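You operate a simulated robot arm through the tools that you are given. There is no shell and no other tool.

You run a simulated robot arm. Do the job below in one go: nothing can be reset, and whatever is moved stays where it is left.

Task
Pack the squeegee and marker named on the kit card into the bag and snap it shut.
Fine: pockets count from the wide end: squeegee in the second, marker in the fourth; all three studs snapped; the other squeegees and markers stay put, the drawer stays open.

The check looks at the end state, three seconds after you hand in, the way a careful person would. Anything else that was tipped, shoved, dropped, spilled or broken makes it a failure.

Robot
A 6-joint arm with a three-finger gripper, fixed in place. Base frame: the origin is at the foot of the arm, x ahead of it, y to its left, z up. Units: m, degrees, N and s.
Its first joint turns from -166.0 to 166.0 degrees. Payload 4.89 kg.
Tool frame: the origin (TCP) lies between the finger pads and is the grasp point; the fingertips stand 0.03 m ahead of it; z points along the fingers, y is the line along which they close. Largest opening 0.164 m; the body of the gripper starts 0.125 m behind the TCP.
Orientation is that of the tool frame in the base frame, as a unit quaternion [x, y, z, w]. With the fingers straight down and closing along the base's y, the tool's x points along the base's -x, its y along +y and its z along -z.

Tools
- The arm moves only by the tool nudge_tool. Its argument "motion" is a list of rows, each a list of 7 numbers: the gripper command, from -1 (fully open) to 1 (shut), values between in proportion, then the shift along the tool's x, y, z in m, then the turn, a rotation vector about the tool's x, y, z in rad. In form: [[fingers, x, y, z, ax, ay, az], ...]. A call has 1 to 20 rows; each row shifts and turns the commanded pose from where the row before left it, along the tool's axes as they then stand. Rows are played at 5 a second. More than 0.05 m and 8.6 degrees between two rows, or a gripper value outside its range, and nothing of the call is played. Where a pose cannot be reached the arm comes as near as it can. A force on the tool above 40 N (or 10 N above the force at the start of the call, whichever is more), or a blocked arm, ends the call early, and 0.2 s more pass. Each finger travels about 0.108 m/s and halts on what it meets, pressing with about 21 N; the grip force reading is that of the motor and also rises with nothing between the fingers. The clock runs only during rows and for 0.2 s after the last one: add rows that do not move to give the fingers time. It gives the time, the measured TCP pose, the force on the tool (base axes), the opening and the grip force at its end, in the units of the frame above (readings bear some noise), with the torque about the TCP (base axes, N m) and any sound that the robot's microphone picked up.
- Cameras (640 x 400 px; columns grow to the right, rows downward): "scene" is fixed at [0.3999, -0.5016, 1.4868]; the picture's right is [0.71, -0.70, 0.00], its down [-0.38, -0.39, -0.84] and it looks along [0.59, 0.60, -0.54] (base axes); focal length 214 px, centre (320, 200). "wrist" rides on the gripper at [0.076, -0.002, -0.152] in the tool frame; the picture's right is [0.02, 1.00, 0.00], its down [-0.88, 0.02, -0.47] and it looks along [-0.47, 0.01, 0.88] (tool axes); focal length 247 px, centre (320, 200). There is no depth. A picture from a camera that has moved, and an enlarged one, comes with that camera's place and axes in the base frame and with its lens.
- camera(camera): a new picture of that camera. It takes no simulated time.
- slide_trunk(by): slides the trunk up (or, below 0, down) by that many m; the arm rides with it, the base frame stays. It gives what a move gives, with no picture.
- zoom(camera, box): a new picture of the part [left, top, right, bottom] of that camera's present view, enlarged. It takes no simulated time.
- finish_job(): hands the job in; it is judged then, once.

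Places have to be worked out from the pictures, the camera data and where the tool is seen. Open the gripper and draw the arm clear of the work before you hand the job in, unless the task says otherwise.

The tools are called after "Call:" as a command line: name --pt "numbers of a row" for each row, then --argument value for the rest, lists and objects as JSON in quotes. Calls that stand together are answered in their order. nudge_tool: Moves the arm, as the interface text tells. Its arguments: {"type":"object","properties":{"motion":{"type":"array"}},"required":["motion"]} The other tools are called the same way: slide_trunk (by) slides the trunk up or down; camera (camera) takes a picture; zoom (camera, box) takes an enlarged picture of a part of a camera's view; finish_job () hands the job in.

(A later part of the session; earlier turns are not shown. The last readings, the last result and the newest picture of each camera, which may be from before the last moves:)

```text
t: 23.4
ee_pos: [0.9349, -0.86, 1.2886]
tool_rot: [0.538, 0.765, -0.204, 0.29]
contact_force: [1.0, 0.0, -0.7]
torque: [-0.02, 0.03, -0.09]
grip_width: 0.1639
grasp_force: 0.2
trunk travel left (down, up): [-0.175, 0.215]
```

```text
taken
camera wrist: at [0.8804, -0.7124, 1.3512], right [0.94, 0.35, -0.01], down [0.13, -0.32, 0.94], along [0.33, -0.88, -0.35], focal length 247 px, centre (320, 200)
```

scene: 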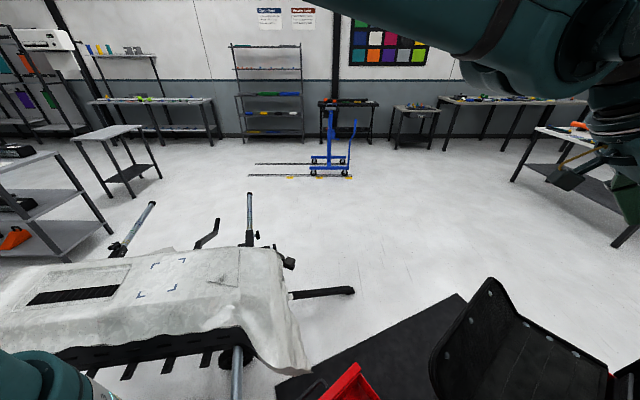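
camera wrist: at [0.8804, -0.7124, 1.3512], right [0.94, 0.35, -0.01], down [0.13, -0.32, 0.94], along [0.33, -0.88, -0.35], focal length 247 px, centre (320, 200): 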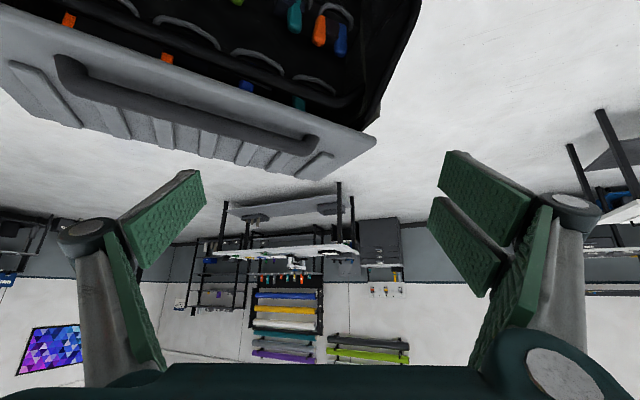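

It reaches 1.27 m at this tilt, so the bag is workable. My current reading: the L-shaped front door (panel + flap) swings up ~90° about the hinge, and the flap's three studs (with yellow, blue and white outer caps) meet the bag's top rim. Now I return and go look at the soft squeegee in the drawer.

Call:
nudge_tool --pt "-1 0.03 0 -0.0265 0 0 0" --pt "-1 0.03 0 -0.0265 0 0 0" --pt "-1 0.03 0 -0.0265 0 0 0" --pt "-1 0.03 0 -0.0265 0 0 0" --pt "-1 0.03 0 -0.0265 0 0 0" --pt "-1 0.03 0 -0.0265 0 0 0" --pt "-1 0.03 0 -0.0265 0 0 0" --pt "-1 0.03 0 -0.0265 0 0 0" --pt "-1 0.03 0 -0.0265 0 0 0" --pt "-1 0.03 0 -0.0265 0 0 0" --pt "-1 0 0 0 0 0.145 0" --pt "-1 0 0 0 0 0.145 0" --pt "-1 0 0 0 0 0.145 0" --pt "-1 0 0 0 0 0.145 0" --pt "-1 0 0 0 0 0.145 0"

Call:
nudge_tool --pt "-1 0.0175 -0.03 0.025 0 0 0" --pt "-1 0.0175 -0.03 0.025 0 0 0" --pt "-1 0.0175 -0.03 0.025 0 0 0" --pt "-1 0.0175 -0.03 0.025 0 0 0" --pt "-1 0.0175 -0.03 0.025 0 0 0" --pt "-1 0.0175 -0.03 0.025 0 0 0"

Call:
camera --camera "wrist"

Call:
zoom --camera "wrist" --box '[120, 0, 420, 200]'

```text
t: 26.6
ee_pos: [0.7983, -0.4791, 1.2878]
tool_rot: [0.576, 0.818, 0.0, -0.001]
contact_force: [-0.5, 1.9, 1.0]
torque: [-0.22, -0.1, -0.02]
grip_width: 0.1639
grasp_force: 0.1
trunk travel left (down, up): [-0.175, 0.215]
```

```text
t: 28.0
ee_pos: [0.5945, -0.4408, 1.1354]
tool_rot: [0.574, 0.819, 0.0, 0.0]
contact_force: [1.4, 0.6, 0.1]
torque: [0.02, 0.1, -0.02]
grip_width: 0.1639
grasp_force: 0.1
trunk travel left (down, up): [-0.175, 0.215]
```

```text
taken
camera wrist: at [0.5674, -0.37, 1.2887], right [0.93, 0.36, 0.0], down [0.32, -0.82, 0.47], along [0.17, -0.44, -0.88], focal length 247 px, centre (320, 200)
```

wrist: 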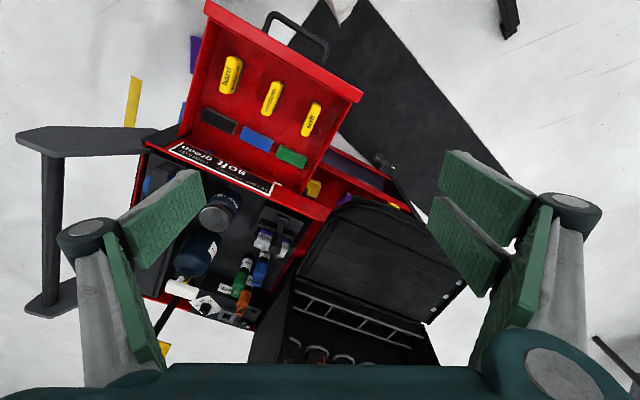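

```text
2.00 times, centred on (270, 100) of wrist
camera zoom: at [0.5674, -0.37, 1.2887], right [0.93, 0.36, 0.0], down [0.32, -0.82, 0.47], along [0.17, -0.44, -0.88], focal length 494 px, centre (420, 400)
```

zoom: 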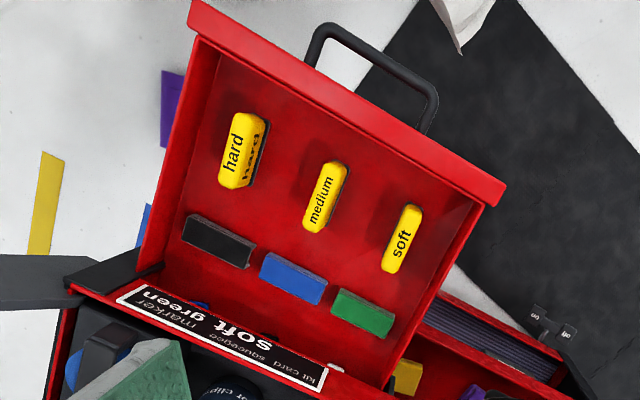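

The soft squeegee is at about (0.583, -0.466), long axis along y, ~0.07 m long. I turn the tool to heading 0 (closing along y) and come down partway over it for a closer view.

Call:
nudge_tool --pt "-1 0 0 0 0 0 -0.136" --pt "-1 0 0 0 0 0 -0.136" --pt "-1 0 0 0 0 0 -0.136" --pt "-1 0 0 0 0 0 -0.136" --pt "-1 0 0 0 0 0 -0.136" --pt "-1 0 0 0 0 0 -0.136" --pt "-1 0 0 0 0 0 -0.136" --pt "-1 0 0 0 0 0 -0.136" --pt "-1 0 0 0 0 0 -0.136" --pt "-1 0 0 0.04 0 0 0" --pt "-1 0 0 0.04 0 0 0" --pt "-1 0 0 0.04 0 0 0"

Call:
camera --camera "wrist"

Call:
zoom --camera "wrist" --box '[160, 0, 360, 125]'

```text
t: 30.6
ee_pos: [0.5951, -0.4436, 1.0179]
tool_rot: [0.001, 1.0, 0.0, -0.001]
contact_force: [-0.5, 0.8, 0.7]
torque: [-0.1, -0.14, 0.04]
grip_width: 0.1638
grasp_force: 0.0
trunk travel left (down, up): [-0.175, 0.215]
```

```text
taken
camera wrist: at [0.5181, -0.4449, 1.1704], right [-0.02, 1.0, 0.0], down [0.88, 0.02, 0.47], along [0.47, 0.01, -0.88], focal length 247 px, centre (320, 200)
```

wrist: 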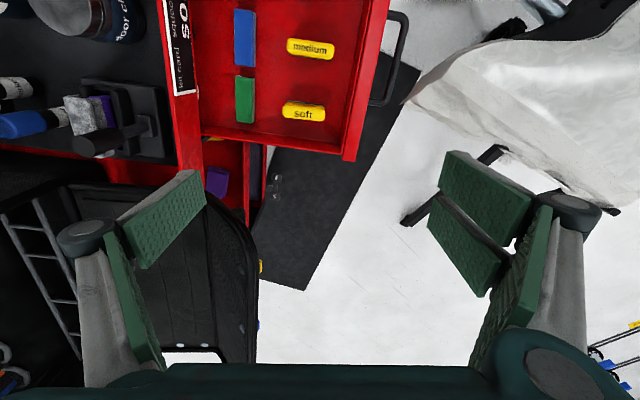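

```text
3.20 times, centred on (260, 62) of wrist
camera zoom: at [0.5181, -0.4449, 1.1704], right [-0.02, 1.0, 0.0], down [0.88, 0.02, 0.47], along [0.47, 0.01, -0.88], focal length 790 px, centre (512, 640)
```

zoom: 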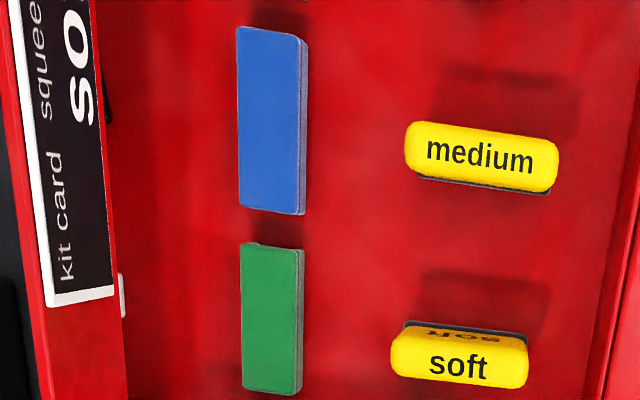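

The squeegee is a tall upright block, roughly 0.069 × 0.024 × 0.09 m, top at z≈0.75. To insert it upright at the far bag I want to grasp it with the tool pre-tilted; I test here whether a 40° tilt at heading 0 is reachable over the drawer (still at z 1.02).

Call:
nudge_tool --pt "-1 0 0 0 0 -0.14 0" --pt "-1 0 0 0 0 -0.14 0" --pt "-1 0 0 0 0 -0.14 0" --pt "-1 0 0 0 0 -0.14 0" --pt "-1 0 0 0 0 -0.14 0" --pt "-1 0 0 0 0 0 0"

Call:
camera --camera "wrist"

Call:
camera --camera "scene"

```text
t: 32.0
ee_pos: [0.5952, -0.4423, 1.0188]
tool_rot: [0.001, 0.939, 0.0, 0.344]
contact_force: [0.5, 0.3, -0.4]
torque: [0.02, -0.01, -0.02]
grip_width: 0.1639
grasp_force: 0.0
trunk travel left (down, up): [-0.175, 0.215]
```

```text
taken
camera wrist: at [0.4378, -0.4438, 1.0852], right [-0.01, 1.0, -0.01], down [0.37, 0.02, 0.93], along [0.93, 0.01, -0.37], focal length 247 px, centre (320, 200)
```

wrist: 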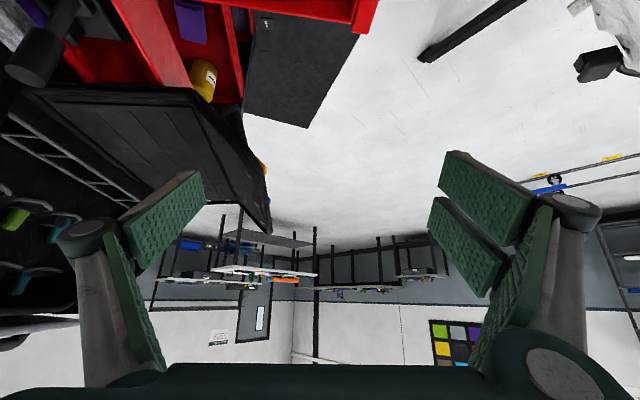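

```text
taken
```

scene: 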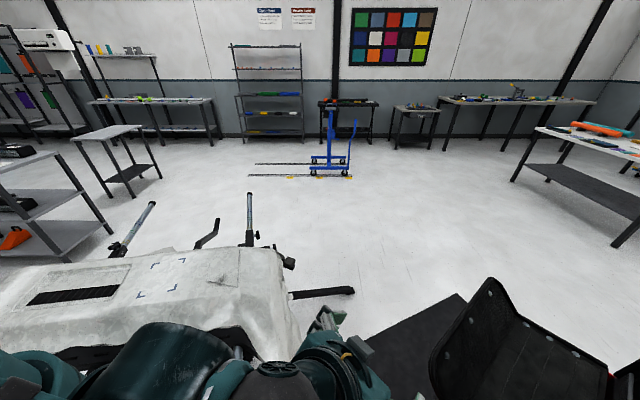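

The tilt holds here. Next I lift, swing the same tilt to heading -90° and test how the arm reaches over the bag's wide pockets (staying above z≈1.15).

Call:
nudge_tool --pt "-1 -0.0258 0 -0.0306 0 0 0" --pt "-1 -0.0258 0 -0.0306 0 0 0" --pt "-1 -0.0258 0 -0.0306 0 0 0" --pt "-1 -0.0258 0 -0.0306 0 0 0" --pt "-1 0 0 0 0.0934 0 0.1109" --pt "-1 0 0 0 0.0934 0 0.1109" --pt "-1 0 0 0 0.0934 0 0.1109" --pt "-1 0 0 0 0.0934 0 0.1109" --pt "-1 0 0 0 0.0934 0 0.1109" --pt "-1 0 0 0 0.0934 0 0.1109" --pt "-1 0 0 0 0.0934 0 0.1109" --pt "-1 0 0 0 0.0934 0 0.1109" --pt "-1 0 0 0 0.0934 0 0.1109" --pt "-1 0 0 0 0.0934 0 0.1109" --pt "-1 0 0 0 0.0934 0 0.1109"

Call:
nudge_tool --pt "-1 -0.0249 0.0295 0.021 0 0 0" --pt "-1 -0.0249 0.0295 0.021 0 0 0" --pt "-1 -0.0249 0.0295 0.021 0 0 0" --pt "-1 -0.0249 0.0295 0.021 0 0 0" --pt "-1 -0.0249 0.0295 0.021 0 0 0" --pt "-1 -0.0249 0.0295 0.021 0 0 0" --pt "-1 -0.0249 0.0295 0.021 0 0 0" --pt "-1 -0.0249 0.0295 0.021 0 0 0" --pt "-1 -0.0249 0.0295 0.021 0 0 0" --pt "-1 -0.0249 0.0295 0.021 0 0 0" --pt "-1 -0.0249 0.0295 0.021 0 0 0" --pt "-1 0 0 0 0 0 0"

Call:
camera --camera "wrist"

```text
t: 35.2
ee_pos: [0.5933, -0.4422, 1.1786]
tool_rot: [0.673, 0.655, -0.246, 0.24]
contact_force: [-0.9, -0.6, 0.4]
torque: [0.01, -0.09, 0.1]
grip_width: 0.1638
grasp_force: 0.1
trunk travel left (down, up): [-0.175, 0.215]
```

```text
t: 37.8
ee_pos: [0.9115, -0.8101, 1.1768]
tool_rot: [0.673, 0.656, -0.246, 0.239]
contact_force: [0.6, -1.7, -0.6]
torque: [-0.03, 0.12, -0.09]
grip_width: 0.1636
grasp_force: 0.1
trunk travel left (down, up): [-0.175, 0.215]
```

```text
taken
camera wrist: at [0.9134, -0.6544, 1.2436], right [1.0, -0.01, -0.01], down [0.01, -0.37, 0.93], along [-0.01, -0.93, -0.37], focal length 247 px, centre (320, 200)
```

wrist: 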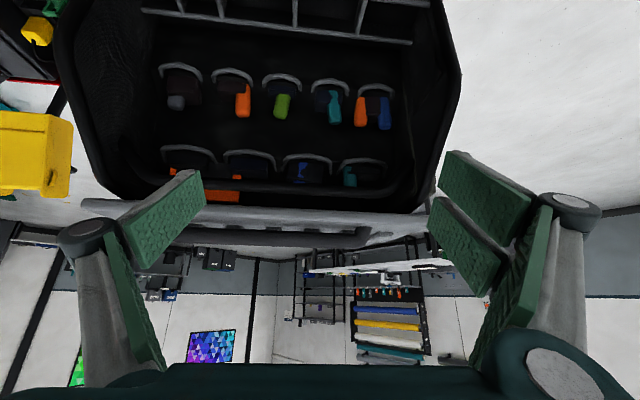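

Reached without trouble. I zoom into the pockets strip and the rim from this frontal pose.

Call:
zoom --camera "wrist" --box '[40, 0, 480, 230]'

Call:
zoom --camera "wrist" --box '[130, 0, 450, 70]'

Call:
zoom --camera "wrist" --box '[130, 140, 450, 270]'

```text
1.45 times, centred on (260, 115) of wrist
camera zoom: at [0.9134, -0.6544, 1.2436], right [1.0, -0.01, -0.01], down [0.01, -0.37, 0.93], along [-0.01, -0.93, -0.37], focal length 359 px, centre (407, 324)
```

zoom: 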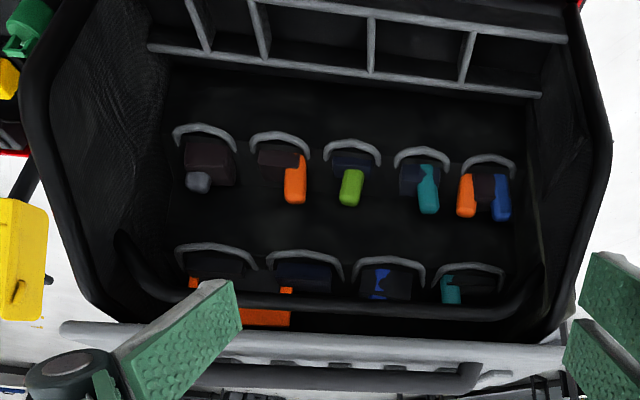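

```text
2.00 times, centred on (290, 35) of wrist
camera zoom: at [0.9134, -0.6544, 1.2436], right [1.0, -0.01, -0.01], down [0.01, -0.37, 0.93], along [-0.01, -0.93, -0.37], focal length 494 px, centre (380, 530)
```

zoom: 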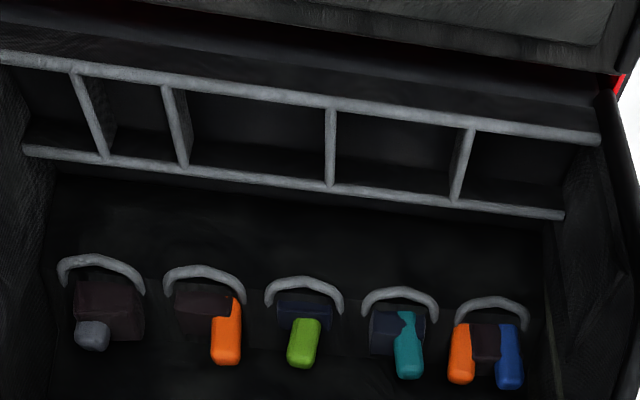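

```text
2.00 times, centred on (290, 205) of wrist
camera zoom: at [0.9134, -0.6544, 1.2436], right [1.0, -0.01, -0.01], down [0.01, -0.37, 0.93], along [-0.01, -0.93, -0.37], focal length 494 px, centre (380, 190)
```

zoom: 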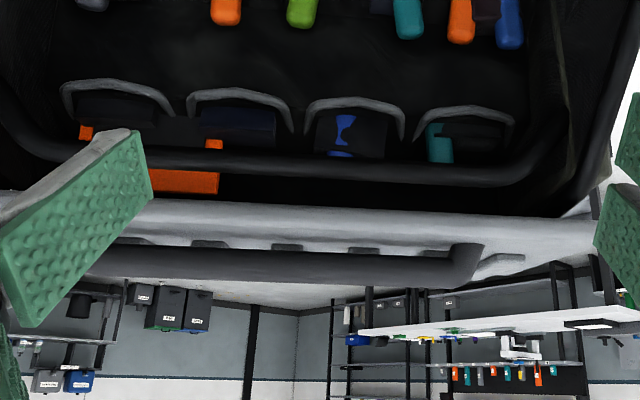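

From here the pocket strip is measured: dividers at x ≈ 0.733, 0.783, 0.878, 0.964, end 1.048; front rail y≈-0.84, back rail ≈-0.895, rim z≈0.89. Pocket 2 from the wide end is centred about (0.917, -0.871). I narrow the fingers and test that the arm can come down to z≈0.98 just in front of it.

Call:
nudge_tool --pt "0.15 0 0 0 0 0 0" --pt "0.15 0 0 0 0 0 0" --pt "0.15 0.0223 0 0.0327 0 0 0" --pt "0.15 0.0223 0 0.0327 0 0 0" --pt "0.15 0.0223 0 0.0327 0 0 0" --pt "0.15 0.0223 0 0.0327 0 0 0" --pt "0.15 0.0223 0 0.0327 0 0 0" --pt "0.15 0 0 0 0 0 0"

Call:
camera --camera "wrist"

Call:
zoom --camera "wrist" --box '[60, 60, 560, 300]'

```text
t: 39.6
ee_pos: [0.9091, -0.8305, 0.9795]
tool_rot: [0.672, 0.656, -0.245, 0.24]
contact_force: [-0.2, -0.9, -0.9]
torque: [-0.06, 0.04, -0.05]
grip_width: 0.0696
grasp_force: 0.0
trunk travel left (down, up): [-0.175, 0.215]
```

```text
taken
camera wrist: at [0.9117, -0.6743, 1.0464], right [1.0, -0.01, -0.01], down [0.01, -0.37, 0.93], along [-0.01, -0.93, -0.37], focal length 247 px, centre (320, 200)
```

wrist: 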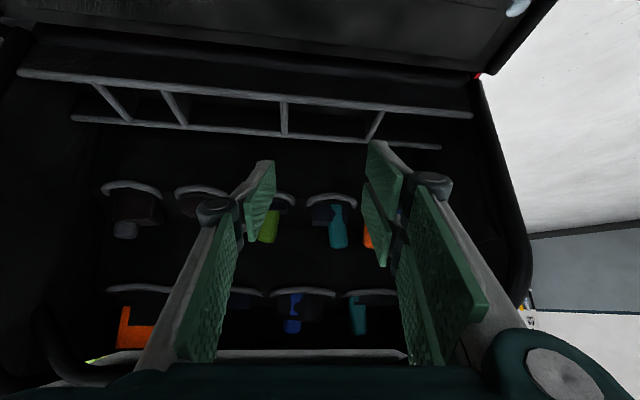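

```text
1.28 times, centred on (310, 180) of wrist
camera zoom: at [0.9117, -0.6743, 1.0464], right [1.0, -0.01, -0.01], down [0.01, -0.37, 0.93], along [-0.01, -0.93, -0.37], focal length 316 px, centre (333, 226)
```

zoom: 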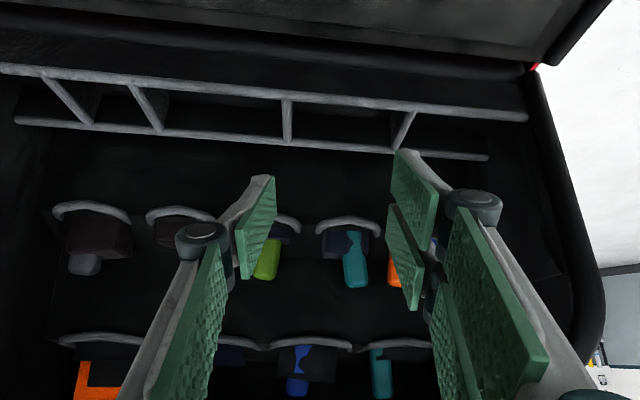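

Pose is reachable with the fingers right at pocket 2; refined centre (0.918, -0.873), rim z≈0.886, and pocket 4 centre (0.748, -0.850). Now I go back to the drawer with the same tilt, heading -6°, to fetch the soft squeegee.

Call:
nudge_tool --pt "0.15 -0.0223 0 -0.0327 0 0 0" --pt "0.15 -0.0223 0 -0.0327 0 0 0" --pt "0.15 -0.0223 0 -0.0327 0 0 0" --pt "0.15 -0.0223 0 -0.0327 0 0 0" --pt "0.15 -0.0223 0 -0.0327 0 0 0" --pt "0 0.0229 -0.0302 -0.0193 0 0 0" --pt "0 0.0229 -0.0302 -0.0193 0 0 0" --pt "0 0.0229 -0.0302 -0.0193 0 0 0" --pt "0 0.0229 -0.0302 -0.0193 0 0 0" --pt "0 0.0229 -0.0302 -0.0193 0 0 0" --pt "0 0.0229 -0.0302 -0.0193 0 0 0" --pt "0 0.0229 -0.0302 -0.0193 0 0 0" --pt "0 0.0229 -0.0302 -0.0193 0 0 0" --pt "0 0.0229 -0.0302 -0.0193 0 0 0" --pt "0 0.0229 -0.0302 -0.0193 0 0 0" --pt "0 0.0229 -0.0302 -0.0193 0 0 0"

Call:
nudge_tool --pt "0 0 0 0 -0.0873 0 -0.1037" --pt "0 0 0 0 -0.0873 0 -0.1037" --pt "0 0 0 0 -0.0873 0 -0.1037" --pt "0 0 0 0 -0.0873 0 -0.1037" --pt "0 0 0 0 -0.0873 0 -0.1037" --pt "0 0 0 0 -0.0873 0 -0.1037" --pt "0 0 0 0 -0.0873 0 -0.1037" --pt "0 0 0 0 -0.0873 0 -0.1037" --pt "0 0 0 0 -0.0873 0 -0.1037" --pt "0 0 0 0 -0.0873 0 -0.1037" --pt "-0.3 0 0 0 -0.0873 0 -0.1037" --pt "-0.3 0.0264 0 0.0314 0 0 0" --pt "-0.3 0.0264 0 0.0314 0 0 0" --pt "-0.3 0.0264 0 0.0314 0 0 0" --pt "-0.3 0.0264 0 0.0314 0 0 0" --pt "-0.3 0.0264 0 0.0314 0 0 0" --pt "-0.3 0 0 0 0 0 0"

Call:
camera --camera "wrist"

Call:
zoom --camera "wrist" --box '[160, 0, 420, 170]'

Call:
camera --camera "scene"

```text
t: 43.0
ee_pos: [0.5868, -0.4719, 1.1777]
tool_rot: [0.672, 0.656, -0.246, 0.239]
contact_force: [1.1, -1.2, -1.1]
torque: [0.04, 0.16, -0.17]
grip_width: 0.0821
grasp_force: 0.0
trunk travel left (down, up): [-0.175, 0.215]
```

```text
t: 46.6
ee_pos: [0.5861, -0.4716, 0.9711]
tool_rot: [0.05, 0.938, -0.017, 0.343]
contact_force: [1.0, -0.6, 0.6]
torque: [0.05, 0.06, 0.04]
grip_width: 0.1065
grasp_force: 0.1
trunk travel left (down, up): [-0.175, 0.215]
```

```text
taken
camera wrist: at [0.4312, -0.457, 1.0395], right [0.09, 1.0, -0.01], down [0.37, -0.02, 0.93], along [0.93, -0.09, -0.37], focal length 247 px, centre (320, 200)
```

wrist: 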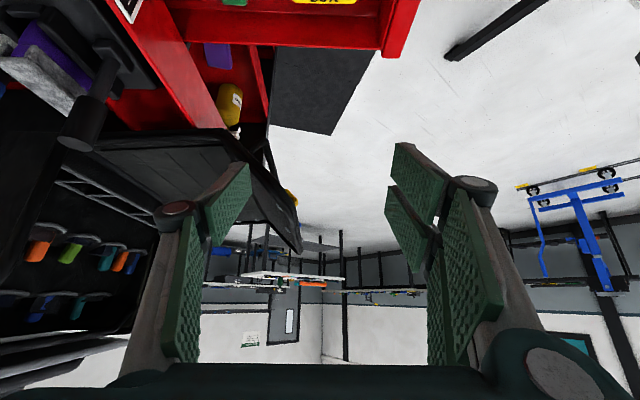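

```text
2.35 times, centred on (290, 85) of wrist
camera zoom: at [0.4312, -0.457, 1.0395], right [0.09, 1.0, -0.01], down [0.37, -0.02, 0.93], along [0.93, -0.09, -0.37], focal length 581 px, centre (391, 471)
```

zoom: 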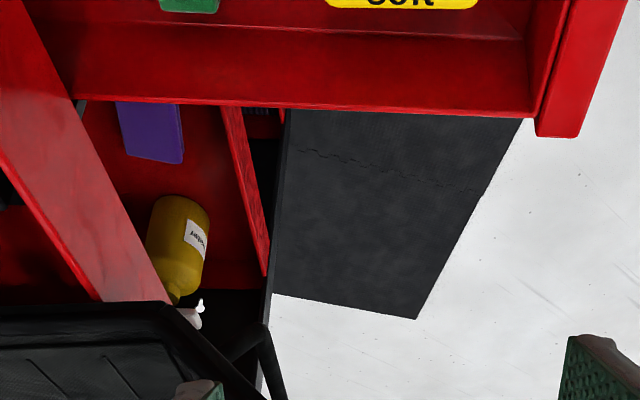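

```text
taken
```

scene: 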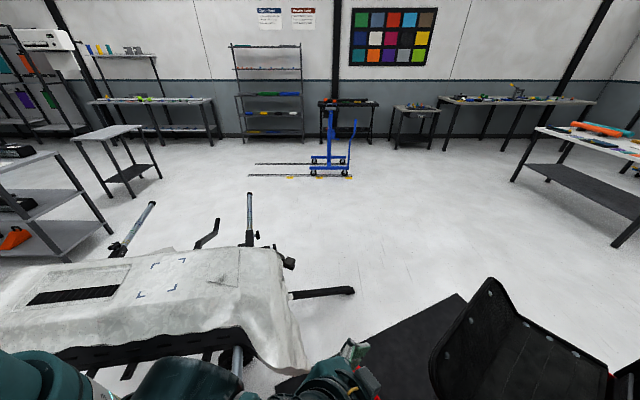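

The kit's soft squeegee sits below the drawer rim (rim z≈0.757, top z≈0.742), only 35 mm from the drawer front, so I want the slimmer single finger on that side. I lift a little and swing the tool a half turn about the vertical (clockwise, through the bag heading) keeping the tilt.

Call:
nudge_tool --pt "-0.2 -0.0258 0 -0.0306 0 0 0" --pt "-0.2 -0.0258 0 -0.0306 0 0 0" --pt "-0.2 0 0 0 0.092 0 0.1092" --pt "-0.2 0 0 0 0.092 0 0.1092" --pt "-0.2 0 0 0 0.092 0 0.1092" --pt "-0.2 0 0 0 0.092 0 0.1092" --pt "-0.2 0 0 0 0.092 0 0.1092" --pt "-0.2 0 0 0 0.092 0 0.1092" --pt "-0.2 0 0 0 0.092 0 0.1092" --pt "-0.2 0 0 0 0.092 0 0.1092" --pt "-0.2 0 0 0 0.092 0 0.1092" --pt "-0.2 0 0 0 0.092 0 0.1092" --pt "-0.2 0 0 0 0.092 0 0.1092"

Call:
nudge_tool --pt "-0.2 0 0 0 0.092 0 0.1092" --pt "-0.2 0 0 0 0.092 0 0.1092" --pt "-0.2 0 0 0 0.092 0 0.1092" --pt "-0.2 0 0 0 0.092 0 0.1092" --pt "-0.2 0 0 0 0.092 0 0.1092" --pt "-0.2 0 0 0 0.092 0 0.1092" --pt "-0.2 0 0 0 0.092 0 0.1092" --pt "-0.2 0 0 0 0.092 0 0.1092" --pt "-0.2 0 0 0 0.092 0 0.1092" --pt "-0.2 0 0 0 0.092 0 0.1092" --pt "-0.2 0 0 0 0.092 0 0.1092" --pt "-0.2 0 0 0 0 0 0"

Call:
camera --camera "wrist"

Call:
camera --camera "scene"

```text
t: 49.4
ee_pos: [0.5869, -0.4714, 1.0521]
tool_rot: [0.699, 0.627, -0.255, 0.229]
contact_force: [-0.7, -0.3, 0.3]
torque: [0.04, -0.09, 0.06]
grip_width: 0.0983
grasp_force: 0.0
trunk travel left (down, up): [-0.175, 0.215]
```

```text
t: 52.0
ee_pos: [0.5589, -0.5112, 1.0525]
tool_rot: [0.959, -0.034, -0.281, 0.019]
contact_force: [-0.3, 0.2, 1.2]
torque: [-0.17, 0.05, 0.08]
grip_width: 0.0984
grasp_force: 0.1
out of reach, approached as far as the arm can: row 9, 10, 11
trunk travel left (down, up): [-0.175, 0.215]
```

```text
taken
camera wrist: at [0.7061, -0.5124, 1.1399], right [-0.04, -1.0, 0.04], down [-0.49, 0.06, 0.87], along [-0.87, 0.01, -0.49], focal length 247 px, centre (320, 200)
```

wrist: 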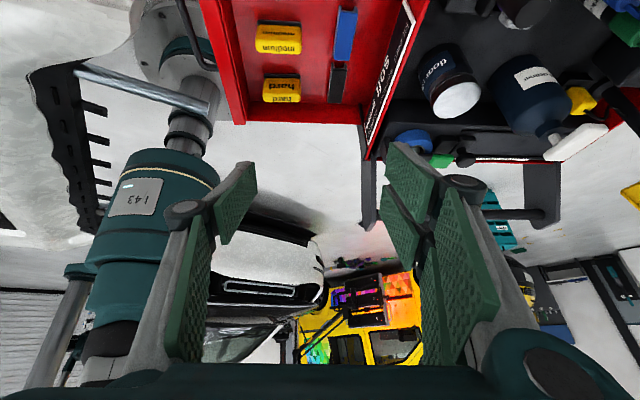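

```text
taken
```

scene: 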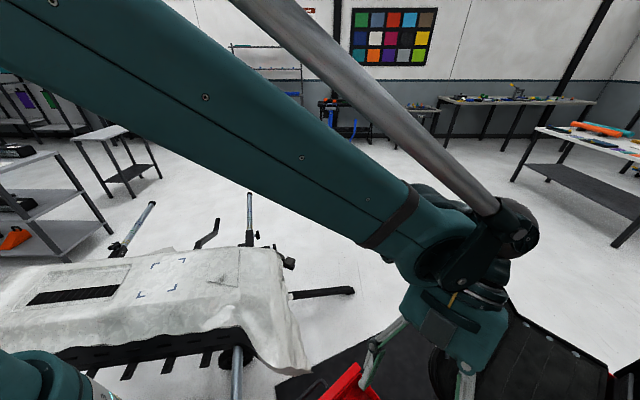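

The last few degrees were out of reach (achieved tilt ≈32° instead of 40°). I relax the commanded tilt by 10° and check whether the commanded position is then met.

Call:
nudge_tool --pt "-0.2 0 0 0 0 0.0875 0" --pt "-0.2 0 0 0 0 0.0875 0" --pt "-0.2 0 0 0 0 0 0"

Call:
camera --camera "wrist"

```text
t: 52.8
ee_pos: [0.5596, -0.5115, 1.0526]
tool_rot: [0.98, -0.033, -0.195, 0.021]
contact_force: [0.0, 0.3, 0.4]
torque: [-0.08, -0.08, 0.01]
grip_width: 0.0983
grasp_force: 0.0
trunk travel left (down, up): [-0.175, 0.215]
```

```text
taken
camera wrist: at [0.6887, -0.5096, 1.1641], right [-0.03, -1.0, 0.05], down [-0.63, 0.06, 0.77], along [-0.78, 0.0, -0.63], focal length 247 px, centre (320, 200)
```

wrist: 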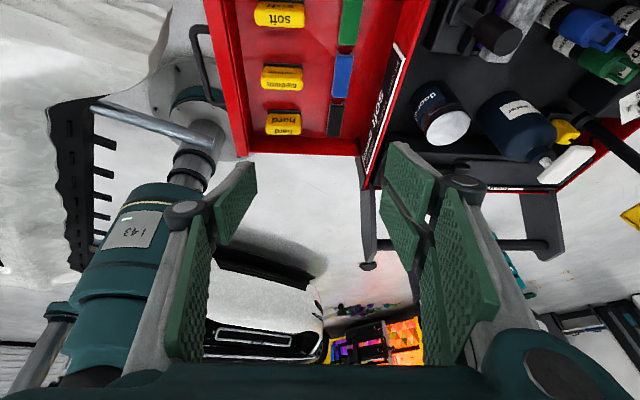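

The commanded pose follows what was actually reached, now tilt ≈22° with a 3° roll error. I correct the roll/yaw and move over the soft squeegee at z≈0.90 to check reach at this heading.

Call:
nudge_tool --pt "-0.2 0 0 0 0.068 0 0.024" --pt "-0.2 0.0197 -0.0105 0.0332 0 0 0" --pt "-0.2 0.0197 -0.0105 0.0332 0 0 0" --pt "-0.2 0.0197 -0.0105 0.0332 0 0 0" --pt "-0.2 0.0197 -0.0105 0.0332 0 0 0" --pt "-0.2 0 0 0 0 0 0"

Call:
camera --camera "wrist"

Call:
zoom --camera "wrist" --box '[180, 40, 440, 220]'

```text
t: 54.2
ee_pos: [0.5859, -0.4728, 0.8978]
tool_rot: [0.98, -0.05, -0.193, -0.009]
contact_force: [0.4, -0.2, -0.1]
torque: [0.02, 0.08, -0.02]
grip_width: 0.0987
grasp_force: 0.0
trunk travel left (down, up): [-0.175, 0.215]
```

```text
taken
camera wrist: at [0.7144, -0.484, 1.0096], right [-0.08, -1.0, -0.01], down [-0.63, 0.05, 0.77], along [-0.77, 0.07, -0.63], focal length 247 px, centre (320, 200)
```

wrist: 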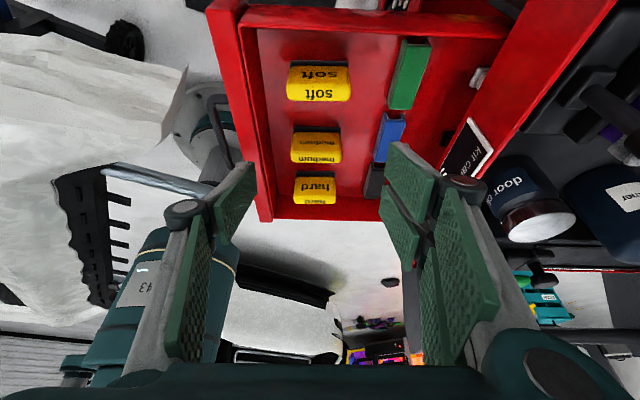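

```text
2.22 times, centred on (310, 130) of wrist
camera zoom: at [0.7144, -0.484, 1.0096], right [-0.08, -1.0, -0.01], down [-0.63, 0.05, 0.77], along [-0.77, 0.07, -0.63], focal length 549 px, centre (342, 356)
```

zoom: 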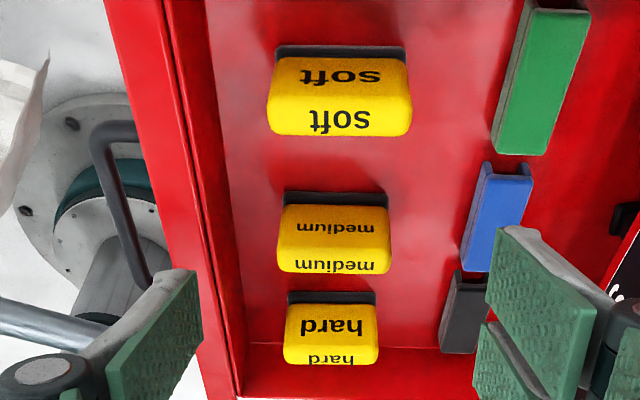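

Much clearer now: soft squeegee is ≈0.068 × 0.025 × 0.06 m tall, centre (0.584, -0.4705), top z≈0.76, floor ≈0.705. I try a bit more tilt here (to ~30°) at this safe height before descending.

Call:
nudge_tool --pt "-0.2 0 0 0 0 -0.07 0" --pt "-0.2 0 0 0 0 -0.07 0" --pt "-0.2 0 0 0 0 0 0"

```text
t: 55.0
ee_pos: [0.5842, -0.4744, 0.8993]
tool_rot: [0.966, -0.049, -0.255, -0.009]
contact_force: [-0.1, 0.6, -1.1]
torque: [0.02, -0.03, -0.02]
grip_width: 0.0983
grasp_force: 0.1
trunk travel left (down, up): [-0.175, 0.215]
```

Tilt ≈30° is fine here. I narrow the fingers to 82 mm and descend to z≈0.80 above the squeegee, then check.

Call:
nudge_tool --pt "0 0 0 0 0 0 0" --pt "0 0.0164 -0.0013 0.029 0 0 0" --pt "0 0.0164 -0.0013 0.029 0 0 0" --pt "0 0.0164 -0.0013 0.029 0 0 0" --pt "0 0 0 0 0 0 0"

Call:
camera --camera "wrist"

Call:
zoom --camera "wrist" --box '[180, 60, 460, 260]'

```text
t: 56.2
ee_pos: [0.5813, -0.4721, 0.7974]
tool_rot: [0.966, -0.048, -0.254, -0.008]
contact_force: [0.8, 0.1, 0.1]
torque: [0.01, 0.02, -0.01]
grip_width: 0.0819
grasp_force: 0.0
out of reach, approached as far as the arm can: row 3
trunk travel left (down, up): [-0.175, 0.215]
```

```text
taken
camera wrist: at [0.7226, -0.4849, 0.8935], right [-0.08, -1.0, 0.0], down [-0.53, 0.04, 0.85], along [-0.84, 0.07, -0.53], focal length 247 px, centre (320, 200)
```

wrist: 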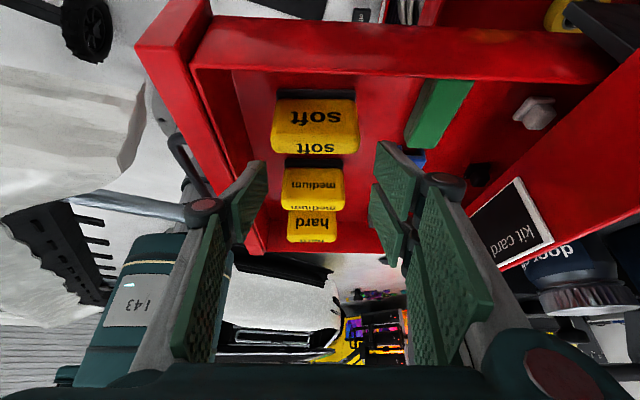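

```text
2.00 times, centred on (320, 160) of wrist
camera zoom: at [0.7226, -0.4849, 0.8935], right [-0.08, -1.0, 0.0], down [-0.53, 0.04, 0.85], along [-0.84, 0.07, -0.53], focal length 494 px, centre (320, 280)
```

zoom: 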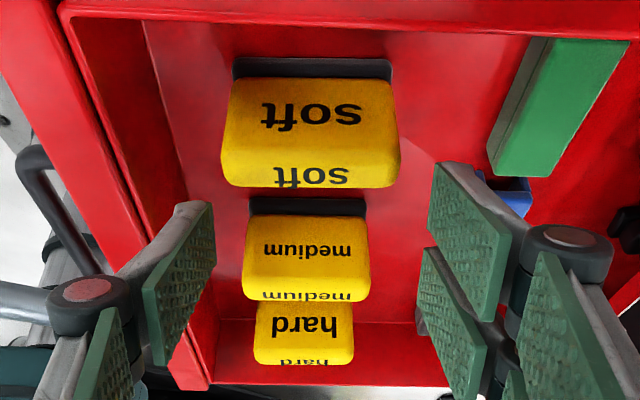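

Row 3 touched the reach limit at z≈0.797 but the pose is nearly right. I shift ~12 mm along +x so the pads will straddle the block's middle, and will use the trunk to lower the rest of the way.

Call:
nudge_tool --pt "0 0.0108 -0.0028 -0.0061 0 0 0" --pt "0 0 0 0 0 0 0"

Call:
zoom --camera "wrist" --box '[180, 60, 460, 260]'

```text
t: 56.8
ee_pos: [0.5933, -0.4707, 0.7971]
tool_rot: [0.966, -0.048, -0.253, -0.006]
contact_force: [-0.1, 0.0, -0.4]
torque: [0.0, -0.02, 0.0]
grip_width: 0.0819
grasp_force: 0.1
out of reach, approached as far as the arm can: row 1
trunk travel left (down, up): [-0.175, 0.215]
```

```text
2.00 times, centred on (320, 160) of wrist
camera zoom: at [0.7343, -0.4835, 0.8938], right [-0.08, -1.0, 0.0], down [-0.53, 0.04, 0.84], along [-0.84, 0.07, -0.54], focal length 494 px, centre (320, 280)
```

zoom: 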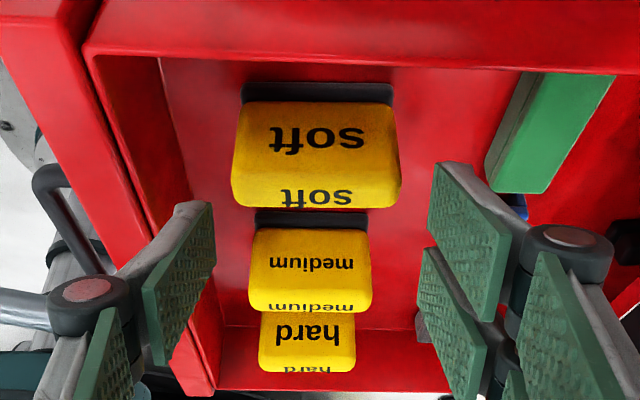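

Aligned (TCP y matches the block's centre -0.471). I lower the trunk by 30 mm to bring the fingertips down beside the block's upper part.

Call:
slide_trunk --by -0.03

Call:
camera --camera "wrist"

Call:
zoom --camera "wrist" --box '[180, 60, 460, 260]'

```text
t: 57.5
ee_pos: [0.5919, -0.4718, 0.771]
tool_rot: [0.966, -0.05, -0.254, -0.006]
contact_force: [-15.2, 10.6, 22.3]
torque: [-3.02, -4.78, 0.23]
grip_width: 0.0818
grasp_force: 0.0
trunk travel left (down, up): [-0.145, 0.245]
stopped: the force on the tool passed its limit at 48 N (the readings are from after the stop); the commanded pose is now the measured one
```

```text
taken
camera wrist: at [0.7319, -0.4829, 0.8664], right [-0.08, -1.0, 0.0], down [-0.53, 0.04, 0.84], along [-0.84, 0.07, -0.54], focal length 247 px, centre (320, 200)
```

wrist: 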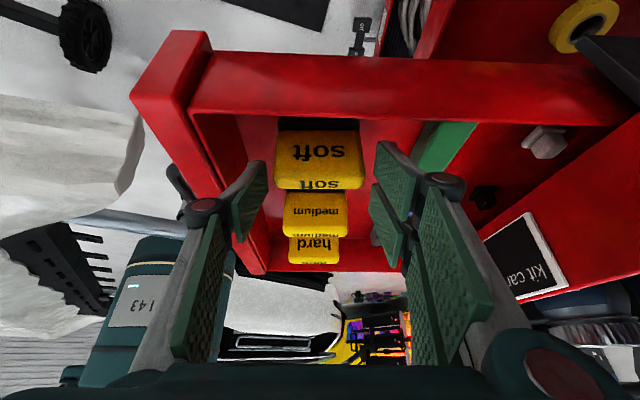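

```text
2.00 times, centred on (320, 160) of wrist
camera zoom: at [0.7319, -0.4829, 0.8664], right [-0.08, -1.0, 0.0], down [-0.53, 0.04, 0.84], along [-0.84, 0.07, -0.54], focal length 494 px, centre (320, 280)
```

zoom: 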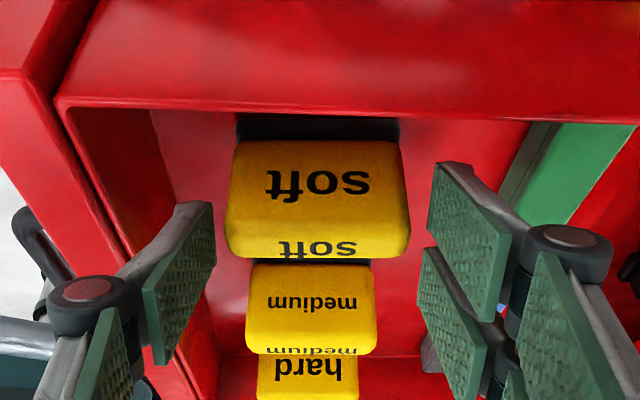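

The trunk move touched something: force/torque point to about (0.72, -0.56, 0.87), i.e. the gripper's back leaning into the bag's flap corner. I back straight off with the trunk and arm and check that nothing was disturbed.

Call:
slide_trunk --by 0.03

Call:
nudge_tool --pt "0 -0.0183 0 -0.0327 0 0 0" --pt "0 -0.0183 0 -0.0327 0 0 0" --pt "0 -0.0183 0 -0.0327 0 0 0" --pt "0 -0.0183 0 -0.0327 0 0 0" --pt "0 -0.0183 0 -0.0327 0 0 0"

Call:
camera --camera "scene"

Call:
zoom --camera "scene" --box '[420, 260, 640, 400]'

Call:
camera --camera "wrist"

```text
t: 58.2
ee_pos: [0.5934, -0.4719, 0.7991]
tool_rot: [0.966, -0.05, -0.253, -0.007]
contact_force: [0.3, 0.3, -0.7]
torque: [-0.04, 0.02, 0.02]
grip_width: 0.0819
grasp_force: 0.0
trunk travel left (down, up): [-0.175, 0.215]
```

```text
t: 59.5
ee_pos: [0.5923, -0.4707, 0.987]
tool_rot: [0.966, -0.049, -0.254, -0.006]
contact_force: [0.2, -1.3, -0.3]
torque: [0.02, 0.12, -0.04]
grip_width: 0.0822
grasp_force: 0.1
trunk travel left (down, up): [-0.175, 0.215]
```

```text
taken
```

scene: 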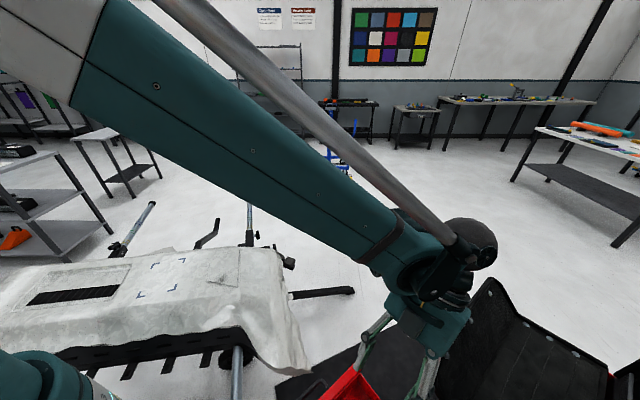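

```text
2.86 times, centred on (530, 330) of scene
camera zoom: at [0.3999, -0.5016, 1.4868], right [0.71, -0.7, 0.0], down [-0.38, -0.39, -0.84], along [0.59, 0.6, -0.54], focal length 613 px, centre (-280, -171)
```

zoom: 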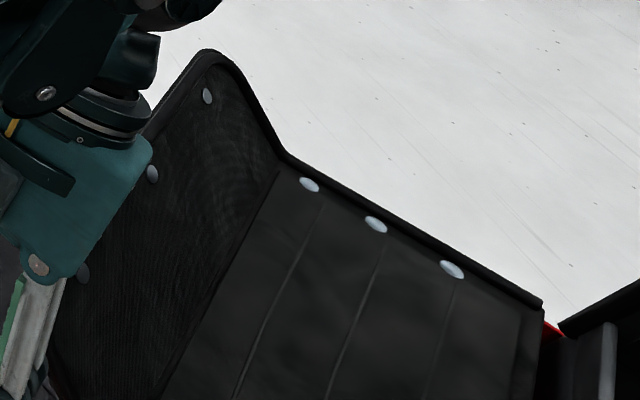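

```text
taken
camera wrist: at [0.7344, -0.4828, 1.0814], right [-0.08, -1.0, 0.0], down [-0.53, 0.04, 0.84], along [-0.84, 0.07, -0.54], focal length 247 px, centre (320, 200)
```

wrist: 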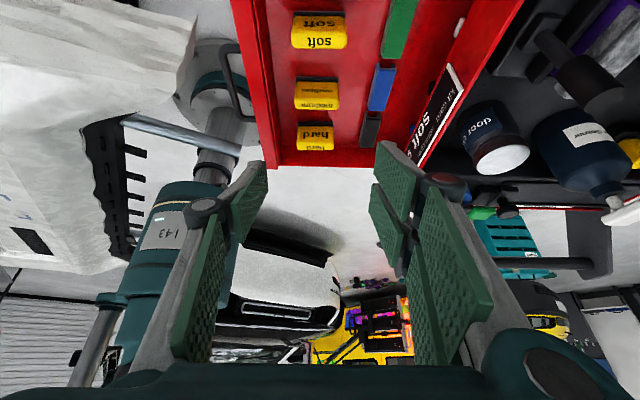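

The flap stud positions are unchanged in the scene view, so nothing moved. I swing back counter-clockwise to heading -6° (body leaning toward -x, away from the flap).

Call:
nudge_tool --pt "0 0 0 0 -0.0701 0 -0.1244" --pt "0 0 0 0 -0.0701 0 -0.1244" --pt "0 0 0 0 -0.0701 0 -0.1244" --pt "0 0 0 0 -0.0701 0 -0.1244" --pt "0 0 0 0 -0.0701 0 -0.1244" --pt "0 0 0 0 -0.0701 0 -0.1244" --pt "0 0 0 0 -0.0701 0 -0.1244" --pt "0 0 0 0 -0.0701 0 -0.1244" --pt "0 0 0 0 -0.0701 0 -0.1244" --pt "0 0 0 0 -0.0701 0 -0.1244" --pt "0 0 0 0 -0.0701 0 -0.1244" --pt "0 0 0 0 -0.0701 0 -0.1244" --pt "0 0 0 0 -0.0701 0 -0.1244" --pt "0 0 0 0 -0.0701 0 -0.1244" --pt "0 0 0 0 -0.0701 0 -0.1244" --pt "0 0 0 0 -0.0701 0 -0.1244" --pt "0 0 0 0 -0.0701 0 -0.1244" --pt "0 0 0 0 -0.0701 0 -0.1244" --pt "0 0 0 0 -0.0701 0 -0.1244" --pt "0 0 0 0 -0.0701 0 -0.1244"

Call:
nudge_tool --pt "0 0 0 0 -0.0701 0 -0.1244" --pt "0 0 0 0 -0.0701 0 -0.1244" --pt "0 0 0 0 0 -0.09 0" --pt "0 0 0 0 0 -0.09 0" --pt "0 0 0 0 0 0 0"

```text
t: 63.6
ee_pos: [0.593, -0.4703, 0.9865]
tool_rot: [0.182, 0.949, -0.054, 0.251]
contact_force: [0.0, 0.8, -0.4]
torque: [-0.09, 0.02, -0.04]
grip_width: 0.082
grasp_force: 0.0
trunk travel left (down, up): [-0.175, 0.215]
```

```text
t: 64.8
ee_pos: [0.5933, -0.4693, 0.9877]
tool_rot: [0.044, 0.939, -0.023, 0.34]
contact_force: [0.0, -0.4, 0.0]
torque: [0.01, -0.01, -0.01]
grip_width: 0.0824
grasp_force: 0.0
trunk travel left (down, up): [-0.175, 0.215]
```

Heading ≈-5°, tilt 40°, fits the block's yaw. I descend to z≈0.80 over the squeegee with x chosen so the tilted pads cross the block's middle.

Call:
nudge_tool --pt "0 0.0277 -0.0006 0.0258 0 0 0" --pt "0 0.0277 -0.0006 0.0258 0 0 0" --pt "0 0.0277 -0.0006 0.0258 0 0 0" --pt "0 0.0277 -0.0006 0.0258 0 0 0" --pt "0 0.0277 -0.0006 0.0258 0 0 0" --pt "0 0 0 0 0 0 0"

Call:
camera --camera "wrist"

Call:
zoom --camera "wrist" --box '[180, 60, 460, 260]'

```text
t: 66.2
ee_pos: [0.5829, -0.4913, 0.8305]
tool_rot: [0.044, 0.94, -0.021, 0.338]
contact_force: [0.0, -0.5, -0.8]
torque: [-0.01, 0.02, -0.03]
grip_width: 0.0822
grasp_force: 0.0
out of reach, approached as far as the arm can: row 4, 5
trunk travel left (down, up): [-0.175, 0.215]
```

```text
taken
camera wrist: at [0.4274, -0.4772, 0.8986], right [0.08, 1.0, -0.02], down [0.38, -0.01, 0.93], along [0.92, -0.08, -0.38], focal length 247 px, centre (320, 200)
```

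wrist: 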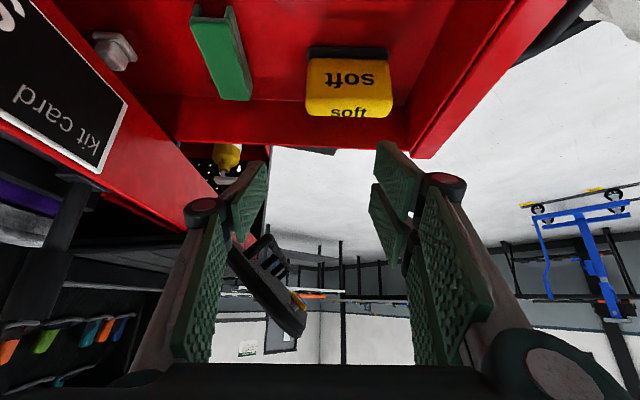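

```text
2.00 times, centred on (320, 160) of wrist
camera zoom: at [0.4274, -0.4772, 0.8986], right [0.08, 1.0, -0.02], down [0.38, -0.01, 0.93], along [0.92, -0.08, -0.38], focal length 494 px, centre (320, 280)
```

zoom: 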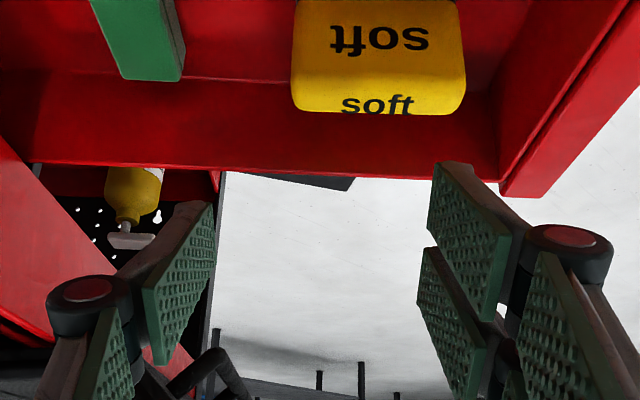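

Too close to the base for 40° here (stopped at z≈0.83). I reduce the tilt to ~25° and re-centre at z≈0.85 to see if the grasp becomes reachable.

Call:
nudge_tool --pt "0 0 0 0 0 0.13 0" --pt "0 0 0 0 0 0.13 0" --pt "0 0.0016 0.0199 -0.0222 0 0 0" --pt "0 0 0 0 0 0 0"

Call:
zoom --camera "wrist" --box '[180, 60, 460, 260]'

Call:
camera --camera "scene"

```text
t: 67.2
ee_pos: [0.5743, -0.469, 0.8483]
tool_rot: [0.046, 0.976, -0.015, 0.214]
contact_force: [0.3, -0.4, 0.2]
torque: [0.03, 0.02, 0.0]
grip_width: 0.0821
grasp_force: 0.1
trunk travel left (down, up): [-0.175, 0.215]
```

```text
2.00 times, centred on (320, 160) of wrist
camera zoom: at [0.4415, -0.4569, 0.954], right [0.08, 1.0, -0.02], down [0.6, -0.03, 0.8], along [0.8, -0.07, -0.6], focal length 494 px, centre (320, 280)
```

zoom: 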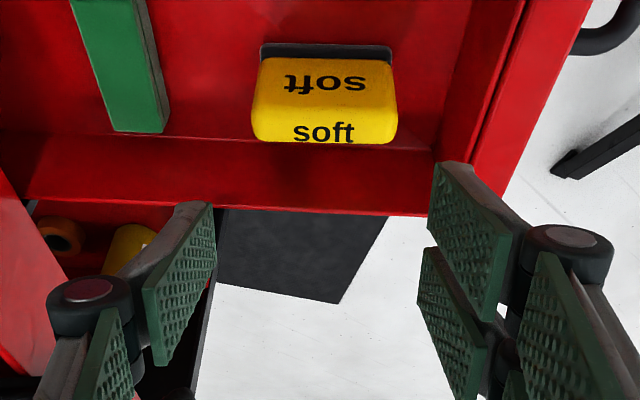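

```text
taken
```

scene: 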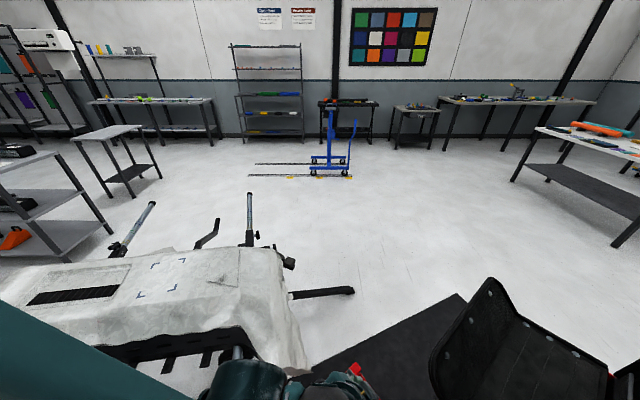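

Now reachable with ≈25° tilt and centred on the block. I descend straight to z≈0.768 so the pads overlap the top ~24 mm of the block's ends.

Call:
nudge_tool --pt "0 0.0168 0 0.0363 0 0 0" --pt "0 0.0168 0 0.0363 0 0 0" --pt "0 0 0 0 0 0 0"

Call:
camera --camera "wrist"

Call:
zoom --camera "wrist" --box '[180, 60, 460, 260]'

```text
t: 68.0
ee_pos: [0.5744, -0.4708, 0.7682]
tool_rot: [0.047, 0.975, -0.017, 0.215]
contact_force: [0.9, 0.2, 0.0]
torque: [-0.01, -0.01, 0.0]
grip_width: 0.0819
grasp_force: 0.0
trunk travel left (down, up): [-0.175, 0.215]
```

```text
taken
camera wrist: at [0.4415, -0.4593, 0.8743], right [0.08, 1.0, -0.02], down [0.6, -0.03, 0.8], along [0.8, -0.07, -0.6], focal length 247 px, centre (320, 200)
```

wrist: 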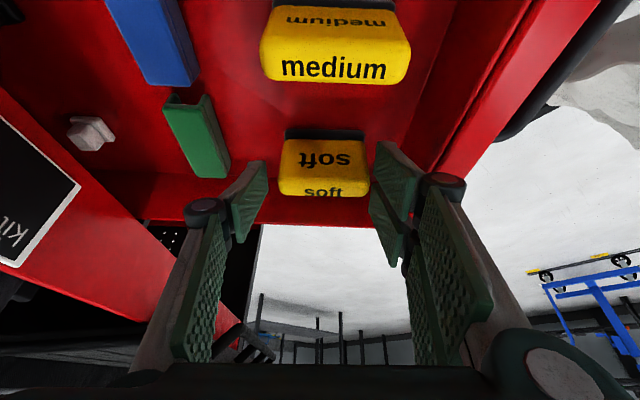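

```text
2.00 times, centred on (320, 160) of wrist
camera zoom: at [0.4415, -0.4593, 0.8743], right [0.08, 1.0, -0.02], down [0.6, -0.03, 0.8], along [0.8, -0.07, -0.6], focal length 494 px, centre (320, 280)
```

zoom: 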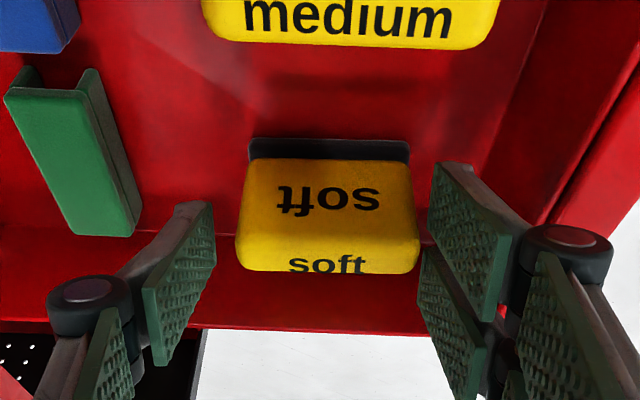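

The block sits between the pads with no contact force. I close the gripper on its ends.

Call:
nudge_tool --pt "0.08 0 0 0 0 0 0" --pt "0.14 0 0 0 0 0 0" --pt "0.3 0 0 0 0 0 0" --pt "0.6 0 0 0 0 0 0" --pt "0.6 0 0 0 0 0 0"

Call:
zoom --camera "wrist" --box '[180, 60, 460, 260]'

```text
t: 69.2
ee_pos: [0.5737, -0.4715, 0.7684]
tool_rot: [0.046, 0.975, -0.016, 0.215]
contact_force: [0.2, 0.2, 0.0]
torque: [0.05, 0.02, -0.03]
grip_width: 0.0693
grasp_force: 20.7
trunk travel left (down, up): [-0.175, 0.215]
```

```text
2.00 times, centred on (320, 160) of wrist
camera zoom: at [0.4415, -0.4594, 0.8746], right [0.08, 1.0, -0.02], down [0.6, -0.03, 0.8], along [0.8, -0.07, -0.6], focal length 494 px, centre (320, 280)
```

zoom: 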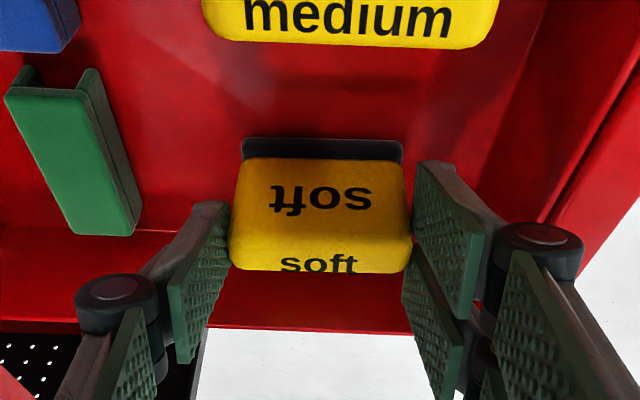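

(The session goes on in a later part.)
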